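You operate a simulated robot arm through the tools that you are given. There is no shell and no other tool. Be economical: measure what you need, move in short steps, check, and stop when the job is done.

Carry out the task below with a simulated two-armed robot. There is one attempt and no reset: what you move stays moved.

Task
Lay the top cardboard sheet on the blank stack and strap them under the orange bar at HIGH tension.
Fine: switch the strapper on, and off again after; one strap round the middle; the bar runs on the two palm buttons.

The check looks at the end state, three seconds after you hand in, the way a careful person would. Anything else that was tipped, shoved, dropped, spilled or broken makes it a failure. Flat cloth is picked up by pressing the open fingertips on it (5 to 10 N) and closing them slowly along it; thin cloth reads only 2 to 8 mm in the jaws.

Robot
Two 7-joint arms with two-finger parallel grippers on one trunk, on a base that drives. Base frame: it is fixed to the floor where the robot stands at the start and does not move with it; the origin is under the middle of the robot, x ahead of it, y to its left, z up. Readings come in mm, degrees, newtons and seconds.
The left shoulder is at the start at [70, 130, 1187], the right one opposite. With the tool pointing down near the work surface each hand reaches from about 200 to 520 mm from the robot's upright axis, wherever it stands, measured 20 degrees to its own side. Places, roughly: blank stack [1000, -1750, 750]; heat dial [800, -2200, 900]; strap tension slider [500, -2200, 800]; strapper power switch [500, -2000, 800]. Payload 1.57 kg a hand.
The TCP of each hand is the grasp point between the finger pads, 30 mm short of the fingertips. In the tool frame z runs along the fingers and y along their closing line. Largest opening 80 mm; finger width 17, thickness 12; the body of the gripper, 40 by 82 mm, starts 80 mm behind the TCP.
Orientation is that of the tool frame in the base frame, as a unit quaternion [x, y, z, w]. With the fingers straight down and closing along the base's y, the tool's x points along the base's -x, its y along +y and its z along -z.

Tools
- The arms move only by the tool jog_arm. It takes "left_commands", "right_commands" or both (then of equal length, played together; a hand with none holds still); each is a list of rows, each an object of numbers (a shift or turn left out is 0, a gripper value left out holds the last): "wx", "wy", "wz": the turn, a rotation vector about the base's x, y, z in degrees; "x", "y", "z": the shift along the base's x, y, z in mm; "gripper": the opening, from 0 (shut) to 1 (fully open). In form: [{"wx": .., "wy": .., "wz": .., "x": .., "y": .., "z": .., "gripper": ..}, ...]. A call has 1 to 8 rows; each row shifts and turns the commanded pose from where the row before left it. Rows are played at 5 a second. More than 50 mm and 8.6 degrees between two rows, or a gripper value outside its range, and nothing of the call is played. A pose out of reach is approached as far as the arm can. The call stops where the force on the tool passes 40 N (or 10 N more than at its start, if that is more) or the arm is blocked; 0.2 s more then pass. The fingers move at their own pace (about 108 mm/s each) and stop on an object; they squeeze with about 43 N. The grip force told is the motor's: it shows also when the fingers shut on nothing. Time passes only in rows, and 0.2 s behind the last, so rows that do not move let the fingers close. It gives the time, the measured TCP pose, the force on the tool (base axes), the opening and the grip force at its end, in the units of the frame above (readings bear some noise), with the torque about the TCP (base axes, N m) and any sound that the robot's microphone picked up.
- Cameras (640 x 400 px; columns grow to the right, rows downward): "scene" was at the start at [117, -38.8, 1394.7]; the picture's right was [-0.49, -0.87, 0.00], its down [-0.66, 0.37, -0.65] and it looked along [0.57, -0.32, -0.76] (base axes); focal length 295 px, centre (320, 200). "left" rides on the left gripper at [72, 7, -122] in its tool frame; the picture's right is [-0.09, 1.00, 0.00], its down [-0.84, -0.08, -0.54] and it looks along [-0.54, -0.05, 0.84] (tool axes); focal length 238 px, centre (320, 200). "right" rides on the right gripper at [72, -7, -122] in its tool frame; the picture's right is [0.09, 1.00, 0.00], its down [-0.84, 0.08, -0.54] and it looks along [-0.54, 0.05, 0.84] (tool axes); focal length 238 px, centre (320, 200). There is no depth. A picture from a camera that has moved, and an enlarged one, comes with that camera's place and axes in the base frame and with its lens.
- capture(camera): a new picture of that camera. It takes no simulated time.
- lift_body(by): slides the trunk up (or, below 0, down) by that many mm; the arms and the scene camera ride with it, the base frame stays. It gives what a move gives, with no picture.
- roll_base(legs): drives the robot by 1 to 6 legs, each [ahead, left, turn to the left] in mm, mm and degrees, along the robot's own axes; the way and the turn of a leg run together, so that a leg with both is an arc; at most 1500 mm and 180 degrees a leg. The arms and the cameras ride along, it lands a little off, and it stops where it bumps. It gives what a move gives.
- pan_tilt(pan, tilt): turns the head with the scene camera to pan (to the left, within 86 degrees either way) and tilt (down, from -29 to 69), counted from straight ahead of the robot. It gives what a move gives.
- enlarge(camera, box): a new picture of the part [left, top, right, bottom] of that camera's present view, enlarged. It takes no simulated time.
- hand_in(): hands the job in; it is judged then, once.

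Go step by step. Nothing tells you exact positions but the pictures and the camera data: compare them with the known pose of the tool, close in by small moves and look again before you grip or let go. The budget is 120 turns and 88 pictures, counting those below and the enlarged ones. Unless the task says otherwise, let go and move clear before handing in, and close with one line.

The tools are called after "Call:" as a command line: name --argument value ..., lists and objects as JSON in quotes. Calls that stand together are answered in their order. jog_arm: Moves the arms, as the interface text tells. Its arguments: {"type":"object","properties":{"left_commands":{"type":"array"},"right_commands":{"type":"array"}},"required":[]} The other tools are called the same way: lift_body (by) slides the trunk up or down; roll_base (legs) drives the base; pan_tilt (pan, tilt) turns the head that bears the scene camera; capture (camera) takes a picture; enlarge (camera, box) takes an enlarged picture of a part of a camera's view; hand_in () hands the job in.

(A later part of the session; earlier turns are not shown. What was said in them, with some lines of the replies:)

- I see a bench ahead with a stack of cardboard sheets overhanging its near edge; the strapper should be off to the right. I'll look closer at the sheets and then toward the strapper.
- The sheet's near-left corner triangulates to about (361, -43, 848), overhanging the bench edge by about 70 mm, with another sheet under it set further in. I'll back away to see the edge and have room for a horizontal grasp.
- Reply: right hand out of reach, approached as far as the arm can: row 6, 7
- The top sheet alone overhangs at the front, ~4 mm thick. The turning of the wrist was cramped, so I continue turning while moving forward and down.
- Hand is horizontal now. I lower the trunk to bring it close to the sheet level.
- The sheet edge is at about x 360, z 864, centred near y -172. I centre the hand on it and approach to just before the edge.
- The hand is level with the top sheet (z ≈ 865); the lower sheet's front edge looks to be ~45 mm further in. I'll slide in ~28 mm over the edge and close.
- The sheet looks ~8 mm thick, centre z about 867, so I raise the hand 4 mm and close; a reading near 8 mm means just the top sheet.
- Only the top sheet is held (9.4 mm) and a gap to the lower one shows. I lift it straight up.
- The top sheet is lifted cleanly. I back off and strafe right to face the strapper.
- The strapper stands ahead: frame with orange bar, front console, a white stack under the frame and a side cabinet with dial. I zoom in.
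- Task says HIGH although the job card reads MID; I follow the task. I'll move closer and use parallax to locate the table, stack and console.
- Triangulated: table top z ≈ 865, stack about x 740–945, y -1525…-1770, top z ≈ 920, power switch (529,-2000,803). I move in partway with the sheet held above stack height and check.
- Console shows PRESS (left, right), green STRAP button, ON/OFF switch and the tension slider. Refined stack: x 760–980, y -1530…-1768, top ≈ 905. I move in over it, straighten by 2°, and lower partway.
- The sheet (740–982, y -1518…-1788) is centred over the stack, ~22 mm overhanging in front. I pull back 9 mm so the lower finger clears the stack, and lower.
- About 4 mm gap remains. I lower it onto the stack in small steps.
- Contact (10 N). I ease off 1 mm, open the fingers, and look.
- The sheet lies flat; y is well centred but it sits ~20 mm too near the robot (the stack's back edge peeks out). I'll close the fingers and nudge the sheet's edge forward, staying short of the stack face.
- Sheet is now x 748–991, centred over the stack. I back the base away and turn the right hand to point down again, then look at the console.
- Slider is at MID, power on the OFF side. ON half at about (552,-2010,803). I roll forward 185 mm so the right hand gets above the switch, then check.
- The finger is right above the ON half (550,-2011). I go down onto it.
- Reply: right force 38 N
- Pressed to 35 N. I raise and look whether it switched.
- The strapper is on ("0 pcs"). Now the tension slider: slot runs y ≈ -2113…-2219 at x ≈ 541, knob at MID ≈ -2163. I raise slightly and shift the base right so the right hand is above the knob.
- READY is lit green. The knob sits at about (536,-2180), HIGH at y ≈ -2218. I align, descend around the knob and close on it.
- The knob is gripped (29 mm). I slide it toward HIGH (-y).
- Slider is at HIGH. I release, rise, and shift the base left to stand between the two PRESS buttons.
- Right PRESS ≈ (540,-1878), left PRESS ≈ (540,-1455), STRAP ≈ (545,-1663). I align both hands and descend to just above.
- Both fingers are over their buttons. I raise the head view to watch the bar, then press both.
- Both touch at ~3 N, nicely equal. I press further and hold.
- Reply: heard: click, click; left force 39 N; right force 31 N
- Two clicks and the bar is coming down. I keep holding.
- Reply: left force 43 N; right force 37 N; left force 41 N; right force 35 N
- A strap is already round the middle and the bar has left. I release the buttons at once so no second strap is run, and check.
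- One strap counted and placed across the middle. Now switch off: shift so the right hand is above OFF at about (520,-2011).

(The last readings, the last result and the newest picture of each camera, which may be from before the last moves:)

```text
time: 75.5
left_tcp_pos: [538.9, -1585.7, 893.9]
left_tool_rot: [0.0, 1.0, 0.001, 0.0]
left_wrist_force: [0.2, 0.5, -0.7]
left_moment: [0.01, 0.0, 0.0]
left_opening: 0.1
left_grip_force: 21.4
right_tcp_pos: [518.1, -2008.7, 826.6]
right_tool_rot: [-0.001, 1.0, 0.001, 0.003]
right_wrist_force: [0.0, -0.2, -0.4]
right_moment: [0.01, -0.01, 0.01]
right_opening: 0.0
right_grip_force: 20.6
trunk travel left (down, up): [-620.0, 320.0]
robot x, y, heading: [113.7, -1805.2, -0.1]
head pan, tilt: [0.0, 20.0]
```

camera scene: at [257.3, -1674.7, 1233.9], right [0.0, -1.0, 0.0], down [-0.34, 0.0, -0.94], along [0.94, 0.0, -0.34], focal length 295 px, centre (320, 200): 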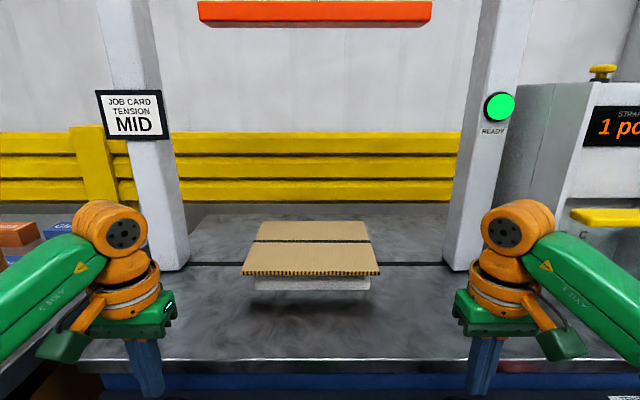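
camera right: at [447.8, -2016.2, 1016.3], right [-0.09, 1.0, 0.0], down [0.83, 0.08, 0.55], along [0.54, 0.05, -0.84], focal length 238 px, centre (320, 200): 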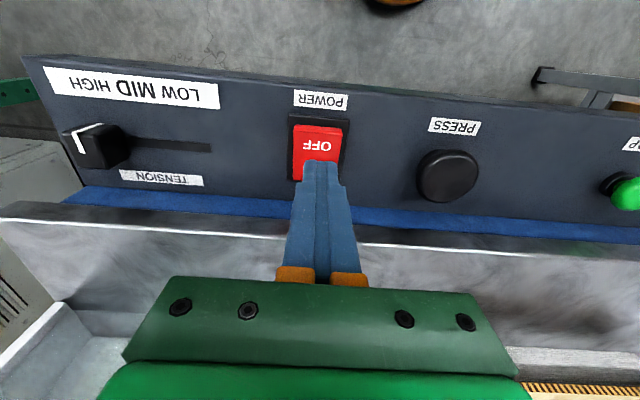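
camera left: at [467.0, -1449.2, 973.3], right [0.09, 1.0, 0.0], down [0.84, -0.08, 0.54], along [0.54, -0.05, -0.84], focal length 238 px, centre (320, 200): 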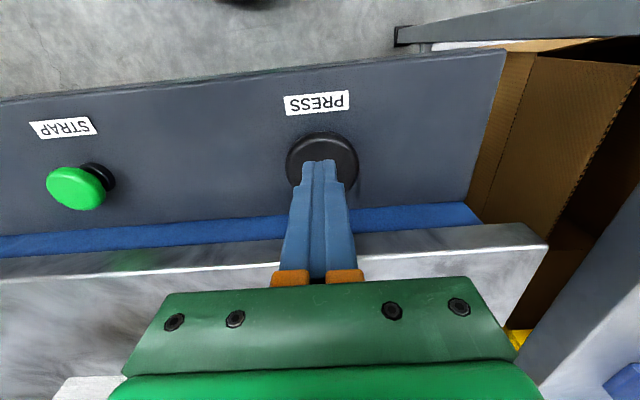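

Call:
jog_arm --right_commands '[{"z": -2}, {"z": -2}, {"z": -2}]'

Call:
pan_tilt --pan -20 --tilt 20

Call:
capture --camera "scene"

```text
time: 76.2
left_tcp_pos: [536.1, -1585.7, 895.2]
left_tool_rot: [0.0, 1.0, -0.001, 0.002]
left_wrist_force: [0.9, -0.6, 0.1]
left_moment: [-0.01, -0.01, -0.04]
left_opening: 0.1
left_grip_force: 20.8
right_tcp_pos: [517.5, -2007.4, 822.2]
right_tool_rot: [0.001, 1.0, 0.0, 0.005]
right_wrist_force: [4.4, -2.9, 17.9]
right_moment: [-0.11, -0.27, -0.01]
right_opening: 0.0
right_grip_force: 21.0
trunk travel left (down, up): [-620.0, 320.0]
robot x, y, heading: [116.0, -1808.9, 0.1]
head pan, tilt: [0.0, 20.0]
```

```text
time: 77.1
left_tcp_pos: [536.0, -1585.9, 893.1]
left_tool_rot: [0.0, 1.0, -0.001, 0.001]
left_wrist_force: [-0.3, 0.3, -0.4]
left_moment: [0.03, -0.02, -0.02]
left_opening: 0.0
left_grip_force: 21.3
right_tcp_pos: [515.5, -2007.5, 822.7]
right_tool_rot: [0.0, 1.0, 0.0, 0.004]
right_wrist_force: [5.4, -2.9, 27.0]
right_moment: [-0.1, -0.42, -0.04]
right_opening: 0.0
right_grip_force: 21.7
trunk travel left (down, up): [-620.0, 320.0]
robot x, y, heading: [114.8, -1804.8, -0.1]
head pan, tilt: [-20.0, 20.0]
```

```text
24 pictures are left
camera scene: at [248.2, -1834.6, 1234.7], right [-0.34, -0.94, 0.0], down [-0.32, 0.12, -0.94], along [0.88, -0.32, -0.34], focal length 295 px, centre (320, 200)
```

scene: 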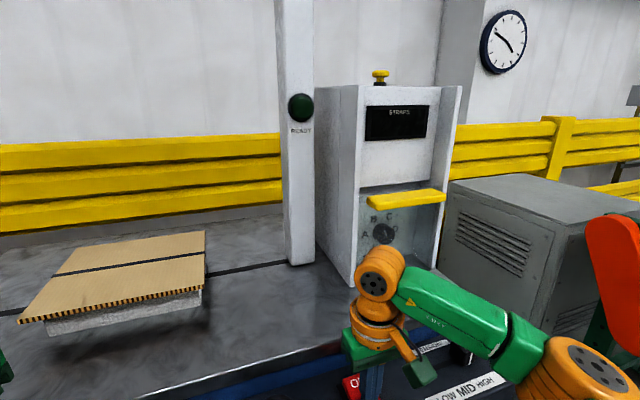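

The strapper is off (display and lamp dark), and the strapped bundle sits fine. I raise the hand, back away and take a last look.

Call:
jog_arm --right_commands '[{"z": 25}, {"z": 40}, {"z": 30}]' --left_commands '[{"z": 10}, {"z": 10}, {"z": 10}]'

Call:
roll_base --legs '[[-350, 0, 0]]'

Call:
pan_tilt --pan 0 --tilt 25

Call:
capture --camera "scene"

Call:
enlarge --camera "scene" --box '[180, 150, 330, 250]'

```text
time: 77.9
left_tcp_pos: [537.8, -1587.1, 922.6]
left_tool_rot: [0.001, 1.0, 0.0, 0.001]
left_wrist_force: [-0.5, -0.9, 0.0]
left_moment: [0.04, 0.01, -0.01]
left_opening: 0.0
left_grip_force: 20.8
right_tcp_pos: [516.4, -2008.1, 914.6]
right_tool_rot: [-0.001, 1.0, -0.001, 0.001]
right_wrist_force: [-0.5, 1.1, 0.5]
right_moment: [-0.01, -0.01, 0.03]
right_opening: 0.0
right_grip_force: 21.9
trunk travel left (down, up): [-620.0, 320.0]
robot x, y, heading: [113.3, -1803.6, 0.0]
head pan, tilt: [-20.0, 20.0]
```

```text
time: 80.2
left_tcp_pos: [185.9, -1586.3, 923.4]
left_tool_rot: [0.001, 1.0, 0.0, 0.0]
left_wrist_force: [0.0, 0.3, -0.5]
left_moment: [0.02, 0.02, 0.0]
left_opening: 0.0
left_grip_force: 21.3
right_tcp_pos: [164.5, -2011.6, 914.5]
right_tool_rot: [0.001, 1.0, 0.001, 0.003]
right_wrist_force: [0.5, -0.2, -0.1]
right_moment: [0.02, 0.0, 0.0]
right_opening: 0.1
right_grip_force: 21.5
trunk travel left (down, up): [-620.0, 320.0]
robot x, y, heading: [-235.7, -1799.9, -0.3]
head pan, tilt: [-20.0, 20.0]
```

```text
time: 81.0
left_tcp_pos: [185.6, -1587.5, 923.7]
left_tool_rot: [0.001, 1.0, 0.0, 0.0]
left_wrist_force: [-1.5, 0.1, -0.1]
left_moment: [0.03, -0.02, 0.01]
left_opening: 0.0
left_grip_force: 20.9
right_tcp_pos: [164.1, -2009.4, 913.8]
right_tool_rot: [0.001, 1.0, 0.001, 0.002]
right_wrist_force: [0.1, -1.2, -0.1]
right_moment: [0.0, 0.05, -0.02]
right_opening: 0.0
right_grip_force: 20.8
trunk travel left (down, up): [-620.0, 320.0]
robot x, y, heading: [-239.0, -1801.9, -0.3]
head pan, tilt: [0.0, 25.0]
```

```text
23 pictures are left
camera scene: at [-96.0, -1804.3, 1226.0], right [0.0, -1.0, 0.0], down [-0.42, 0.0, -0.91], along [0.91, 0.0, -0.42], focal length 295 px, centre (320, 200)
```

scene: 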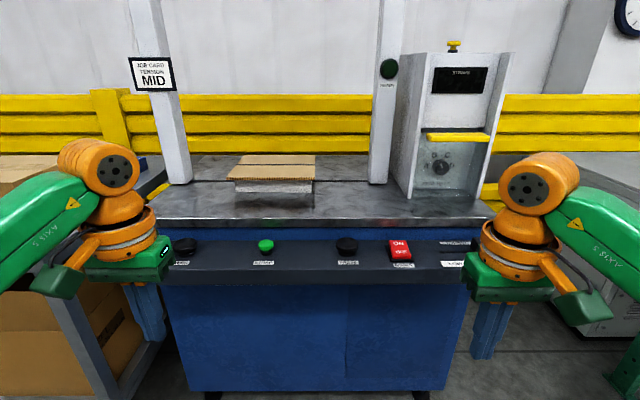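

```text
4.00 times, centred on (255, 200) of scene
camera zoom: at [-96.0, -1804.3, 1226.0], right [0.0, -1.0, 0.0], down [-0.42, 0.0, -0.91], along [0.91, 0.0, -0.42], focal length 1181 px, centre (580, 200)
```

zoom: 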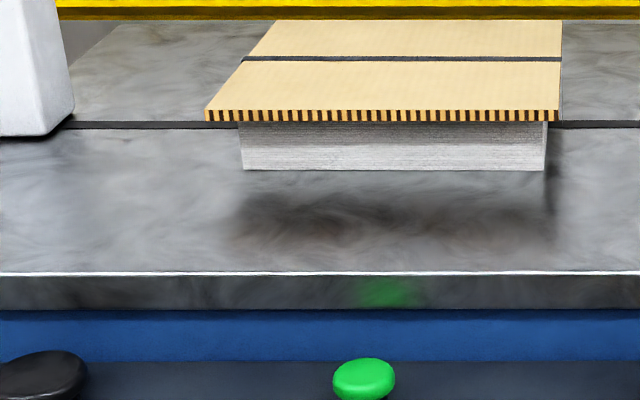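

The sheet lies on the stack with one strap round the middle, the strapper is off, the hands are clear, and nothing else looks disturbed. I hand in.

Call:
hand_in

```text
The job is handed in.
```

The top cardboard sheet is on the blank stack, held by one strap round the middle at HIGH tension. The strapper is switched off again, and I have handed the job in. The job card on the machine says MID; I used HIGH as you asked.
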